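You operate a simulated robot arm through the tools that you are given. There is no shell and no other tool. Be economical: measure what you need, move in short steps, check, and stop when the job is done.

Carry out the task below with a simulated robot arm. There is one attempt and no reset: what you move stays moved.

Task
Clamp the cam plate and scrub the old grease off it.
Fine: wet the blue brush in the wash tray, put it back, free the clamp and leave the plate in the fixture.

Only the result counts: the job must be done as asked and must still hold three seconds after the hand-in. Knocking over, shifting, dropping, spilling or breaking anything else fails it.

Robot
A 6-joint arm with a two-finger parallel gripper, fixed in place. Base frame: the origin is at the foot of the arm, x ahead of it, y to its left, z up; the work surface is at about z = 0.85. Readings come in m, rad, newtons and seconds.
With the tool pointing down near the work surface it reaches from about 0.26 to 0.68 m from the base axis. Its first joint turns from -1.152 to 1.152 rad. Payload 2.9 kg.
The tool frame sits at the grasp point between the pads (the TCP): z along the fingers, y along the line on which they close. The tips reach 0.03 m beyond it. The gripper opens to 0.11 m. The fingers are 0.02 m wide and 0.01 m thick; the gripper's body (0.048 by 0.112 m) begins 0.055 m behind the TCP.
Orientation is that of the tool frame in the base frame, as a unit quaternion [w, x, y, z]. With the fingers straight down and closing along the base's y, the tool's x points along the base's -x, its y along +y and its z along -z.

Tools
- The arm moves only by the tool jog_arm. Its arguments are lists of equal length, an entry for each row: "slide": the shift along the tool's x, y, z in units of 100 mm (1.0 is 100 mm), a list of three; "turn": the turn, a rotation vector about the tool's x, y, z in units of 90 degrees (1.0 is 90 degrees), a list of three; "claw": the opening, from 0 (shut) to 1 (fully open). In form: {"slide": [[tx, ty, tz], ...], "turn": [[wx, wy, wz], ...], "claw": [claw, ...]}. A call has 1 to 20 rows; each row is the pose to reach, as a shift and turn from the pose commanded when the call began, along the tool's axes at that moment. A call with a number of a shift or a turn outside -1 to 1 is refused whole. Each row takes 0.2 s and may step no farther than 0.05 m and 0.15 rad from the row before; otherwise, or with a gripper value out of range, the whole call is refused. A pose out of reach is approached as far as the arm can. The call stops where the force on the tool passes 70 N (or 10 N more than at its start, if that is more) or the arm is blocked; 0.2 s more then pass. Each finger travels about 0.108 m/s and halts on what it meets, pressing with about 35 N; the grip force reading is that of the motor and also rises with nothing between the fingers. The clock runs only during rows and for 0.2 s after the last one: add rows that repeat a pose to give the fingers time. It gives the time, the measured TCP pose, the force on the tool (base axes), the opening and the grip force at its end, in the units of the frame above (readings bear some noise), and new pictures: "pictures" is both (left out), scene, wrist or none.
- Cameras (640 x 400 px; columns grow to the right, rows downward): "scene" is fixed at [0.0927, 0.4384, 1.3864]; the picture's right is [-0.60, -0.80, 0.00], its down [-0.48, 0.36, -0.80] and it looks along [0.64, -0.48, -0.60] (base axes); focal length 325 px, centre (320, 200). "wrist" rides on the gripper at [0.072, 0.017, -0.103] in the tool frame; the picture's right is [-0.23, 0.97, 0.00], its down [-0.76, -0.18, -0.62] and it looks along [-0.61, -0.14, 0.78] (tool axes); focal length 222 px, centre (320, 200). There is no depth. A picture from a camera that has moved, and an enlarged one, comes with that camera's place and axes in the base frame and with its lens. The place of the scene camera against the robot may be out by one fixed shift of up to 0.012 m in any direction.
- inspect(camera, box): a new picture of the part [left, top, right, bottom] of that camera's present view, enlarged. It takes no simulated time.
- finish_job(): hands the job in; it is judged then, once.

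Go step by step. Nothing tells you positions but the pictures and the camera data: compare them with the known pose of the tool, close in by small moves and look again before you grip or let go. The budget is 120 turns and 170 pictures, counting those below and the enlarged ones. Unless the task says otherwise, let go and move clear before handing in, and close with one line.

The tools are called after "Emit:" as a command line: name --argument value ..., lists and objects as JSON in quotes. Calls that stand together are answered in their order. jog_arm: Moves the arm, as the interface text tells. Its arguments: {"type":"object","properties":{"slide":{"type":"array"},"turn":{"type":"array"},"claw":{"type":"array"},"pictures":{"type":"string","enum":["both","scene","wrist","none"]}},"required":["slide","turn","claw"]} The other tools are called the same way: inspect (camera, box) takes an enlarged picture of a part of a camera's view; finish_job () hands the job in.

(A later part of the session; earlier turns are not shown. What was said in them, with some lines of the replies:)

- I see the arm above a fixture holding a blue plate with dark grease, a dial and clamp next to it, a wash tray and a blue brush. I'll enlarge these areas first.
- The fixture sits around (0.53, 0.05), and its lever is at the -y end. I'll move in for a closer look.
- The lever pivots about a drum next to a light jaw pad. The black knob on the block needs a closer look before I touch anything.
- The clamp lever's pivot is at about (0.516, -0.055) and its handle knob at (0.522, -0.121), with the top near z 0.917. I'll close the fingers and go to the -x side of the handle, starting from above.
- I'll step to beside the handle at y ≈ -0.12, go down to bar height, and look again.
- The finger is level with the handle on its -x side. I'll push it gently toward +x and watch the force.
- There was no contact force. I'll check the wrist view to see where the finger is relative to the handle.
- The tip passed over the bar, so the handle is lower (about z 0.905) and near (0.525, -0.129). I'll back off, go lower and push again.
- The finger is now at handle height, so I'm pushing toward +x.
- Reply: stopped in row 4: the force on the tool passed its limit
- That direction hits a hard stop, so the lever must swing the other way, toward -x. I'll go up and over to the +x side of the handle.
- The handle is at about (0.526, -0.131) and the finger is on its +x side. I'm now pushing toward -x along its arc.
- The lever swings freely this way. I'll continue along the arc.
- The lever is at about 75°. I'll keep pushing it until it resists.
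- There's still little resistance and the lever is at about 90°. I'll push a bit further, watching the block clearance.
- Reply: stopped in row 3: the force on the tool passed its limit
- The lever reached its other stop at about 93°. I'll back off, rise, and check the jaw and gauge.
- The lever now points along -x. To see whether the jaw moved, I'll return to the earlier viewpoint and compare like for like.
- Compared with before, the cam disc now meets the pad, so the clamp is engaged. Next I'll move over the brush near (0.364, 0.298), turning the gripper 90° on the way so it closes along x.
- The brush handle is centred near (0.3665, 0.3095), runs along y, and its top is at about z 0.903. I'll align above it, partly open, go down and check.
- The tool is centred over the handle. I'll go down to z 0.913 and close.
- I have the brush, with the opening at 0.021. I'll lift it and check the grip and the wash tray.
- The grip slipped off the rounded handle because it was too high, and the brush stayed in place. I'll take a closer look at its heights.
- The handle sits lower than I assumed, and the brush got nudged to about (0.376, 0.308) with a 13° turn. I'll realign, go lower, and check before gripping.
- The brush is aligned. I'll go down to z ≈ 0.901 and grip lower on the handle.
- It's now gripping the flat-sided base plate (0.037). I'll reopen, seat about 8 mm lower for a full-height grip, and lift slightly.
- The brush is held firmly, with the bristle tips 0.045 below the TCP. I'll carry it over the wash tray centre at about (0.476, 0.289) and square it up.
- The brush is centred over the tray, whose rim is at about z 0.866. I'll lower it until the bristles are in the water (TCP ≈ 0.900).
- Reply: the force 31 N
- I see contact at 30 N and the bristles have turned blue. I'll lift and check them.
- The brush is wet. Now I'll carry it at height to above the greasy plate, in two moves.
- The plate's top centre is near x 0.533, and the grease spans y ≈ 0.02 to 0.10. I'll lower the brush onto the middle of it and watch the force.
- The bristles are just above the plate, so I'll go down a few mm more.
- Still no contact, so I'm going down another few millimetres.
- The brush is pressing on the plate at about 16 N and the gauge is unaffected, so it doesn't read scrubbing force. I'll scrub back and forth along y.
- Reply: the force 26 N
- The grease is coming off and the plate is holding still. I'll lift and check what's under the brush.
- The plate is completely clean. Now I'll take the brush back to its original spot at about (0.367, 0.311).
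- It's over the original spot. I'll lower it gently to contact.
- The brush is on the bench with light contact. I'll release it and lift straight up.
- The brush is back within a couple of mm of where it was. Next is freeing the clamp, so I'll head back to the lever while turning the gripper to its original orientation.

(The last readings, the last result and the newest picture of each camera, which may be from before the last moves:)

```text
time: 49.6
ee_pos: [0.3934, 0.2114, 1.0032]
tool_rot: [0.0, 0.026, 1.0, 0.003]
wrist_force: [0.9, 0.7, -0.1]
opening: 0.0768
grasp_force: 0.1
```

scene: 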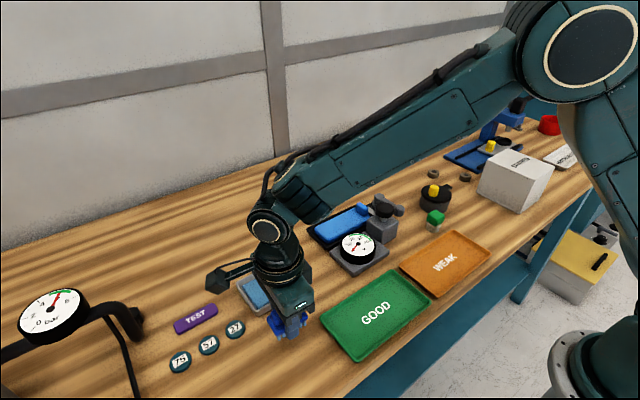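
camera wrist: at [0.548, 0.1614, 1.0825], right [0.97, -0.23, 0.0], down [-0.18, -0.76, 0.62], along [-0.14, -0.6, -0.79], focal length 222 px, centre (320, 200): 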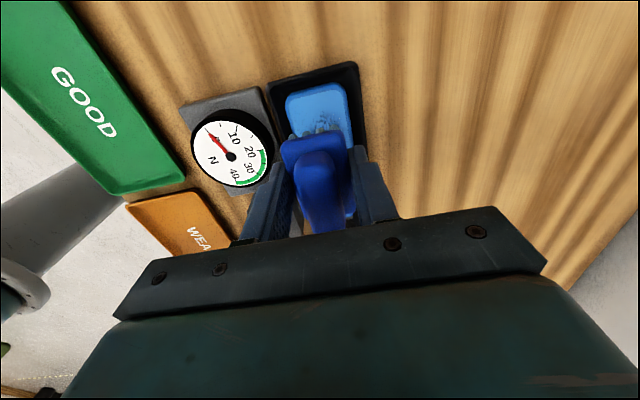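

Emit:
jog_arm --slide '[[-0.1, -0.45, 0], [-0.2, -0.9, 0], [-0.25, -1, 0]]' --turn '[[0, 0, -0.036], [0, 0, -0.036], [0, 0, -0.036]]' --claw '[0.5, 0.5, 0.5]' --pictures "none"

Emit:
jog_arm --slide '[[-0.1, -0.45, 0], [-0.2, -0.9, 0], [-0.25, -1, 0]]' --turn '[[0, 0, 0], [0, 0, 0], [0, 0, 0]]' --claw '[0.4, 0.4, 0.4]' --pictures "none"

Emit:
jog_arm --slide '[[-0.1, -0.4, 0], [-0.15, -0.75, 0], [-0.15, -0.75, 0]]' --turn '[[0, 0, 0], [0, 0, 0], [0, 0, 0]]' --claw '[0.36, 0.36, 0.36]' --pictures "both"

Emit:
inspect --camera "wrist" --box '[220, 60, 420, 220]'

```text
time: 50.4
ee_pos: [0.412, 0.1097, 1.0029]
tool_rot: [0.0, 0.0, 1.0, 0.002]
wrist_force: [-0.4, 0.6, 0.0]
opening: 0.0551
grasp_force: 0.0
```

```text
time: 51.2
ee_pos: [0.437, 0.0105, 1.0029]
tool_rot: [0.0, -0.001, 1.0, 0.003]
wrist_force: [-0.4, 0.7, -0.3]
opening: 0.0439
grasp_force: 0.2
```

```text
time: 52.0
ee_pos: [0.4525, -0.0645, 1.0026]
tool_rot: [0.0, -0.001, 1.0, 0.002]
wrist_force: [-0.1, -0.3, 0.1]
opening: 0.0396
grasp_force: 0.2
camera wrist: at [0.3818, -0.049, 1.1072], right [0.23, 0.97, 0.01], down [0.76, -0.18, 0.62], along [0.61, -0.14, -0.78], focal length 222 px, centre (320, 200)
```

scene: 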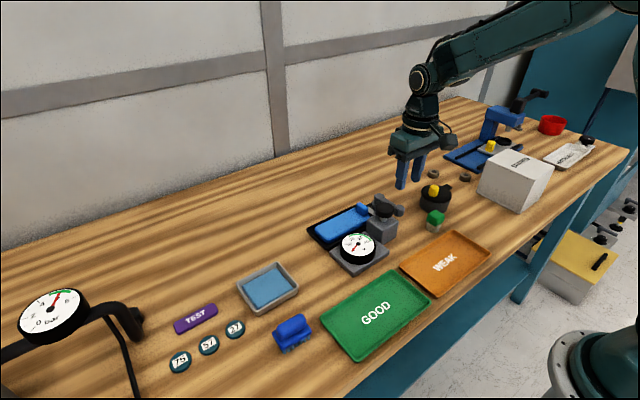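
wrist: 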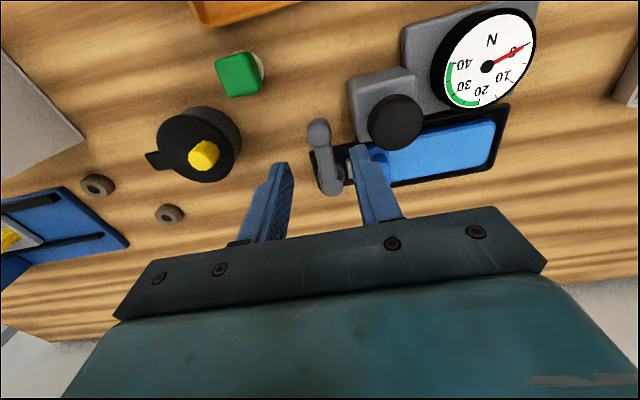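

```text
2.50 times, centred on (320, 140) of wrist
camera zoom: at [0.3818, -0.049, 1.1072], right [0.23, 0.97, 0.01], down [0.76, -0.18, 0.62], along [0.61, -0.14, -0.78], focal length 555 px, centre (320, 350)
```

zoom: 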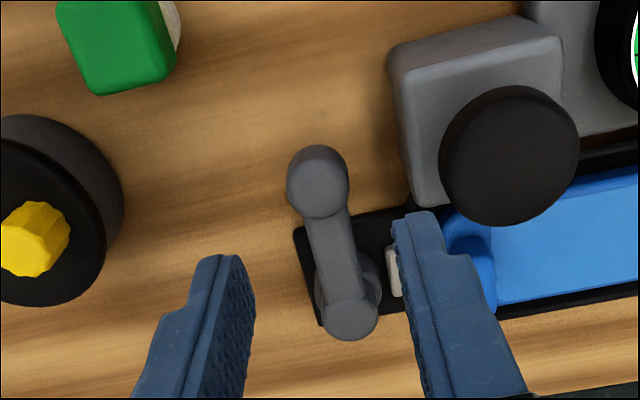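

The handle is at (0.460, -0.067) and the block's face at y ≈ -0.035. I'll narrow the opening to straddle the handle and check just above it.

Emit:
jog_arm --slide '[[-0.077, -0.029, 0.2], [-0.077, -0.029, 0.5]]' --turn '[[0, 0, 0], [0, 0, 0]]' --claw '[0.29, 0.29]' --pictures "none"

Emit:
inspect --camera "wrist" --box '[240, 80, 400, 210]'

Emit:
inspect --camera "scene" --box '[360, 150, 430, 230]'

```text
time: 52.6
ee_pos: [0.4613, -0.0676, 0.9525]
tool_rot: [0.0, -0.002, 1.0, 0.003]
wrist_force: [0.6, -0.9, -0.3]
opening: 0.0317
grasp_force: 0.2
```

```text
3.08 times, centred on (320, 145) of wrist
camera zoom: at [0.3893, -0.0515, 1.0564], right [0.23, 0.97, 0.0], down [0.76, -0.18, 0.62], along [0.61, -0.14, -0.78], focal length 684 px, centre (320, 369)
```

zoom: 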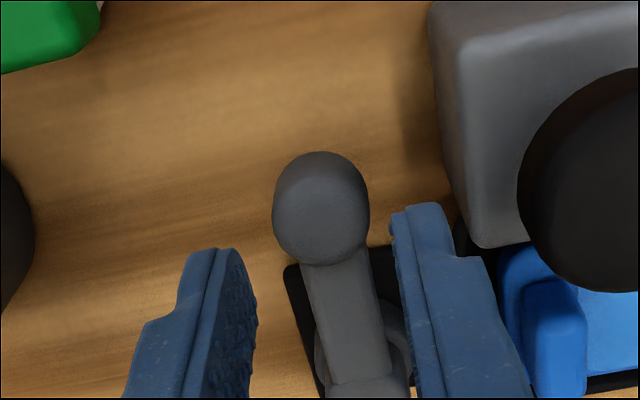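

```text
5.00 times, centred on (395, 190) of scene
camera zoom: at [0.0927, 0.4384, 1.3864], right [-0.6, -0.8, 0.0], down [-0.48, 0.36, -0.8], along [0.64, -0.48, -0.6], focal length 1627 px, centre (-55, 250)
```

zoom: 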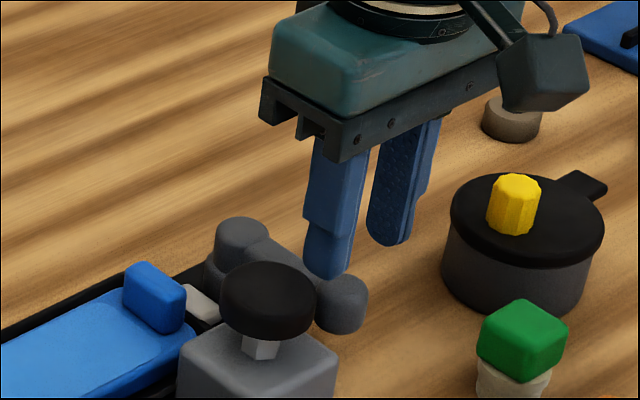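

The fingers straddle the handle with clearance, so I'll go down to handle height.

Emit:
jog_arm --slide '[[0.01, 0, 0.15], [0.01, 0, 0.28], [0.01, 0, 0.36]]' --turn '[[0, 0, 0], [0, 0, 0], [0, 0, 0]]' --claw '[0.29, 0.29, 0.29]' --pictures "none"

Emit:
inspect --camera "wrist" --box '[240, 80, 400, 210]'

```text
time: 53.4
ee_pos: [0.4597, -0.0669, 0.9163]
tool_rot: [0.0, -0.001, 1.0, 0.003]
wrist_force: [0.6, 0.2, 0.6]
opening: 0.032
grasp_force: 0.1
```

```text
3.08 times, centred on (320, 145) of wrist
camera zoom: at [0.3882, -0.0509, 1.0202], right [0.23, 0.97, 0.0], down [0.76, -0.18, 0.62], along [0.61, -0.14, -0.78], focal length 684 px, centre (320, 369)
```

zoom: 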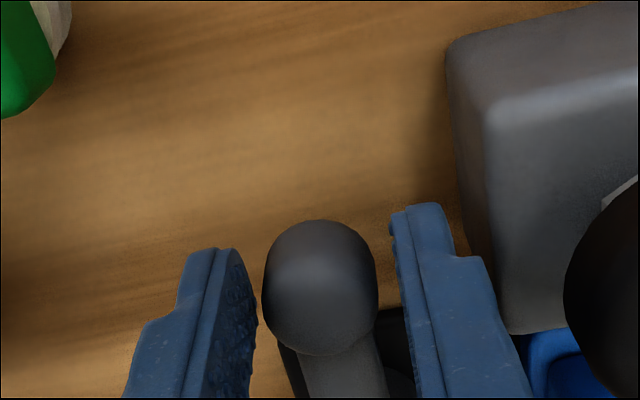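

The handle sits between the fingers. I'll swing it back along its arc, turning the gripper with it for the first 40°.

Emit:
jog_arm --slide '[[-0.006, -0.087, 0], [-0.024, -0.172, 0], [-0.054, -0.254, 0], [-0.095, -0.331, 0], [-0.146, -0.402, 0]]' --turn '[[0, 0, -0.089], [0, 0, -0.178], [0, 0, -0.267], [0, 0, -0.356], [0, 0, -0.444]]' --claw '[0.29, 0.29, 0.29, 0.29, 0.29]' --pictures "none"

Emit:
inspect --camera "wrist" --box '[220, 80, 420, 220]'

Emit:
inspect --camera "scene" --box '[310, 150, 430, 270]'

```text
time: 54.6
ee_pos: [0.4735, -0.1073, 0.9172]
tool_rot: [0.001, -0.343, 0.939, 0.003]
wrist_force: [0.1, 1.8, 0.4]
opening: 0.0325
grasp_force: 0.2
```

```text
2.86 times, centred on (320, 150) of wrist
camera zoom: at [0.4092, -0.1418, 1.0204], right [-0.45, 0.89, 0.0], down [0.7, 0.35, 0.63], along [0.56, 0.29, -0.78], focal length 635 px, centre (320, 343)
```

zoom: 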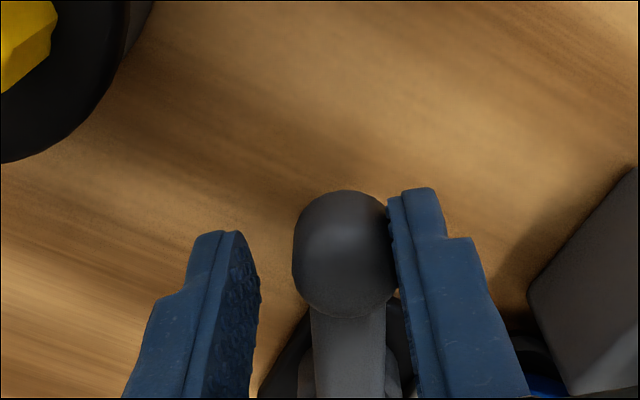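

```text
3.33 times, centred on (370, 210) of scene
camera zoom: at [0.0927, 0.4384, 1.3864], right [-0.6, -0.8, 0.0], down [-0.48, 0.36, -0.8], along [0.64, -0.48, -0.6], focal length 1084 px, centre (153, 167)
```

zoom: 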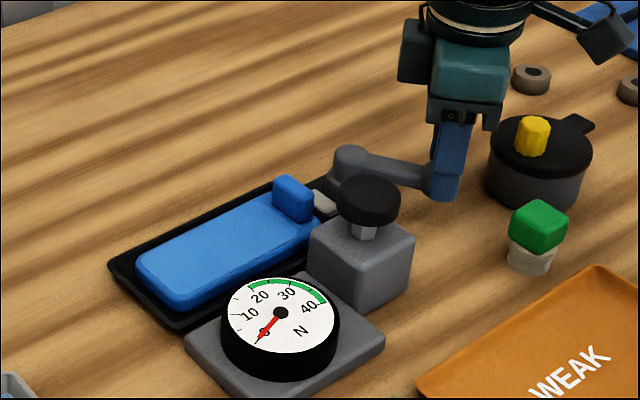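

The lever follows freely. I'll carry on to the original stop.

Emit:
jog_arm --slide '[[-0.006, -0.087, 0], [-0.024, -0.172, 0], [-0.054, -0.254, 0], [-0.095, -0.331, 0], [-0.146, -0.402, 0], [-0.207, -0.465, 0], [-0.249, -0.499, 0], [-0.262, -0.51, 0]]' --turn '[[0, 0, -0.089], [0, 0, -0.178], [0, 0, -0.267], [0, 0, -0.356], [0, 0, -0.444], [0, 0, -0.533], [0, 0, -0.589], [0, 0, -0.589]]' --claw '[0.29, 0.29, 0.29, 0.29, 0.29, 0.29, 0.29, 0.29]' --pictures "none"

Emit:
inspect --camera "wrist" --box '[220, 80, 420, 220]'

Emit:
inspect --camera "scene" --box '[310, 150, 430, 270]'

```text
time: 56.4
ee_pos: [0.5275, -0.1295, 0.9174]
tool_rot: [-0.003, 0.726, -0.687, -0.001]
wrist_force: [-0.6, -0.4, 0.1]
opening: 0.0325
grasp_force: 0.8
```

```text
2.86 times, centred on (320, 150) of wrist
camera zoom: at [0.5157, -0.2033, 1.0203], right [-0.98, 0.17, 0.0], down [0.14, 0.77, 0.63], along [0.11, 0.62, -0.78], focal length 635 px, centre (320, 343)
```

zoom: 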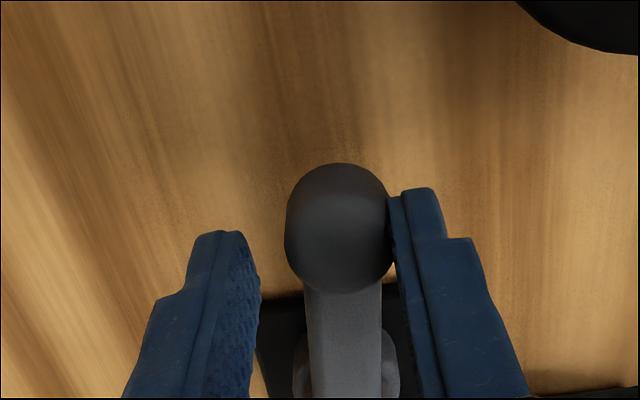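

```text
3.33 times, centred on (370, 210) of scene
camera zoom: at [0.0927, 0.4384, 1.3864], right [-0.6, -0.8, 0.0], down [-0.48, 0.36, -0.8], along [0.64, -0.48, -0.6], focal length 1084 px, centre (153, 167)
```

zoom: 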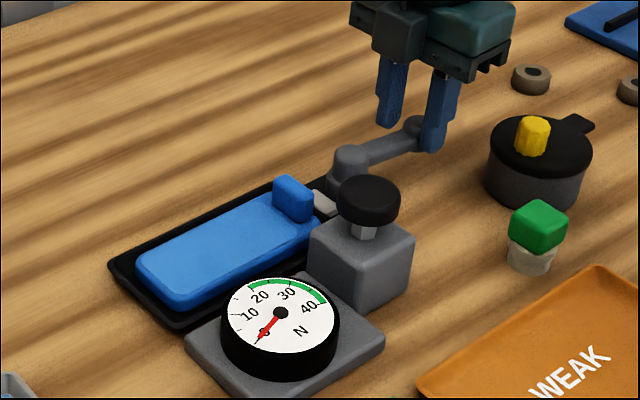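

The lever is almost at its starting angle. A small extra nudge will seat it against the stop.

Emit:
jog_arm --slide '[[0, -0.03, 0], [0, -0.05, 0]]' --turn '[[0, 0, 0], [0, 0, 0]]' --claw '[0.29, 0.29]' --pictures "none"

```text
time: 57.0
ee_pos: [0.5323, -0.1287, 0.9155]
tool_rot: [-0.002, 0.726, -0.688, -0.002]
wrist_force: [-0.9, -0.3, 0.6]
opening: 0.0323
grasp_force: 0.9
```

Emit:
jog_arm --slide '[[0, -0.02, 0], [0, -0.035, 0]]' --turn '[[0, 0, 0], [0, 0, 0]]' --claw '[0.29, 0.29]' --pictures "none"

```text
time: 57.6
ee_pos: [0.5365, -0.1286, 0.9165]
tool_rot: [-0.002, 0.725, -0.689, -0.001]
wrist_force: [-2.0, -0.1, 0.2]
opening: 0.0329
grasp_force: 0.8
```

Emit:
jog_arm --slide '[[0, -0.01, 0], [0, -0.02, 0]]' --turn '[[0, 0, 0], [0, 0, 0]]' --claw '[0.29, 0.29]' --pictures "none"

Emit:
inspect --camera "scene" --box '[310, 150, 430, 270]'

Emit:
inspect --camera "wrist" --box '[220, 80, 420, 220]'

```text
time: 58.2
ee_pos: [0.5362, -0.1293, 0.916]
tool_rot: [-0.001, 0.725, -0.689, -0.002]
wrist_force: [-5.3, -1.8, -0.5]
opening: 0.0346
grasp_force: 2.8
```

```text
3.33 times, centred on (370, 210) of scene
camera zoom: at [0.0926, 0.4383, 1.3864], right [-0.6, -0.8, 0.0], down [-0.48, 0.36, -0.8], along [0.64, -0.48, -0.6], focal length 1084 px, centre (153, 167)
```

zoom: 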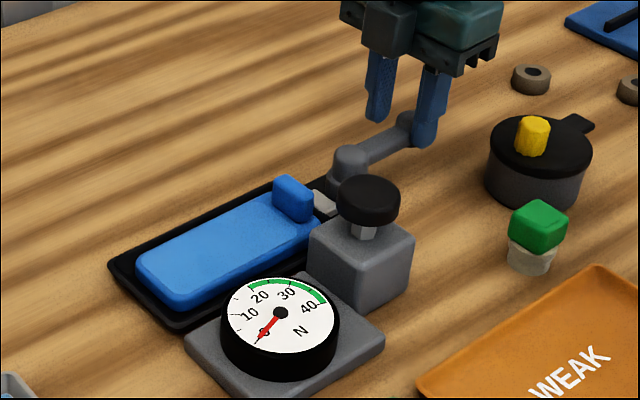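

```text
2.86 times, centred on (320, 150) of wrist
camera zoom: at [0.5256, -0.203, 1.0201], right [-0.98, 0.18, 0.0], down [0.14, 0.77, 0.63], along [0.11, 0.62, -0.78], focal length 635 px, centre (320, 343)
```

zoom: 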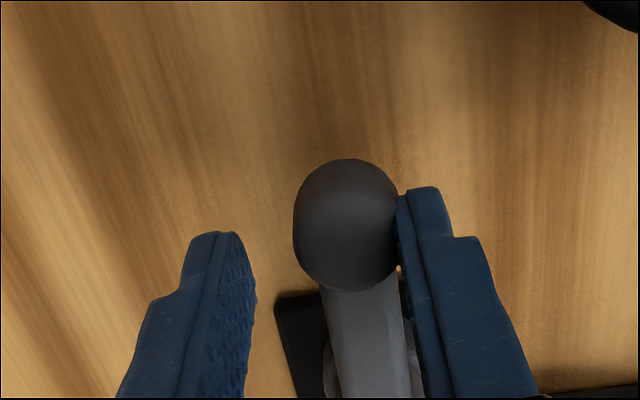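

The lever is at its original stop, so the clamp is free. I'll ease off, rise clear, and do a final check.

Emit:
jog_arm --slide '[[0, 0.05, 0], [0, 0.05, -0.2], [0, 0.05, -0.6], [0, 0.05, -1]]' --turn '[[0, 0, 0], [0, 0, 0], [0, 0, 0], [0, 0, 0]]' --claw '[0.35, 0.35, 0.35, 0.35]' --pictures "both"

Emit:
inspect --camera "scene" --box '[290, 170, 450, 290]'

```text
time: 59.2
ee_pos: [0.533, -0.1305, 1.0172]
tool_rot: [-0.002, 0.725, -0.688, -0.002]
wrist_force: [-0.6, -0.2, 0.1]
opening: 0.0386
grasp_force: 0.0
camera wrist: at [0.5209, -0.2032, 1.1203], right [-0.98, 0.18, 0.0], down [0.14, 0.77, 0.63], along [0.11, 0.62, -0.78], focal length 222 px, centre (320, 200)
```

scene: 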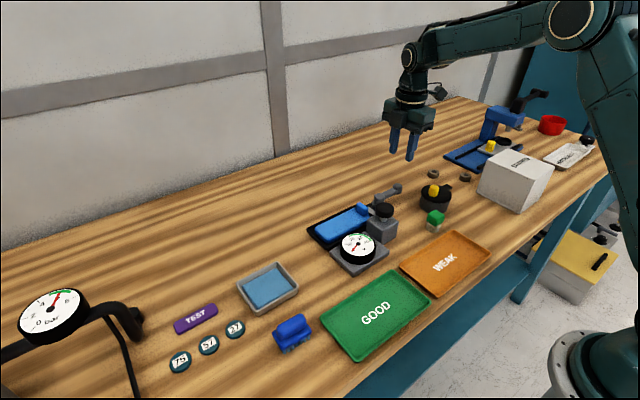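
wrist: 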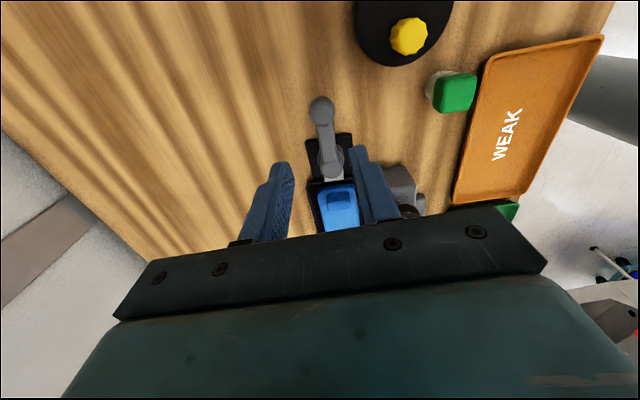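

```text
3.33 times, centred on (370, 230) of scene
camera zoom: at [0.0927, 0.4384, 1.3864], right [-0.6, -0.8, 0.0], down [-0.48, 0.36, -0.8], along [0.64, -0.48, -0.6], focal length 1084 px, centre (153, 100)
```

zoom: 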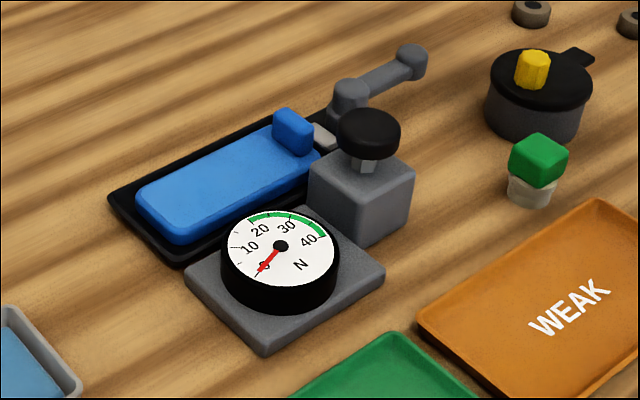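

The plate is clean and still in the fixture. The lever is back at its open stop, the brush is back in its place, nothing else has moved and the arm is clear, so I'm handing in.

Emit:
finish_job

```text
The job is handed in.
```

The job is handed in: I clamped the cam plate, scrubbed it clean with the wetted blue brush and put the brush back. I then freed the clamp and left the plate in its fixture.
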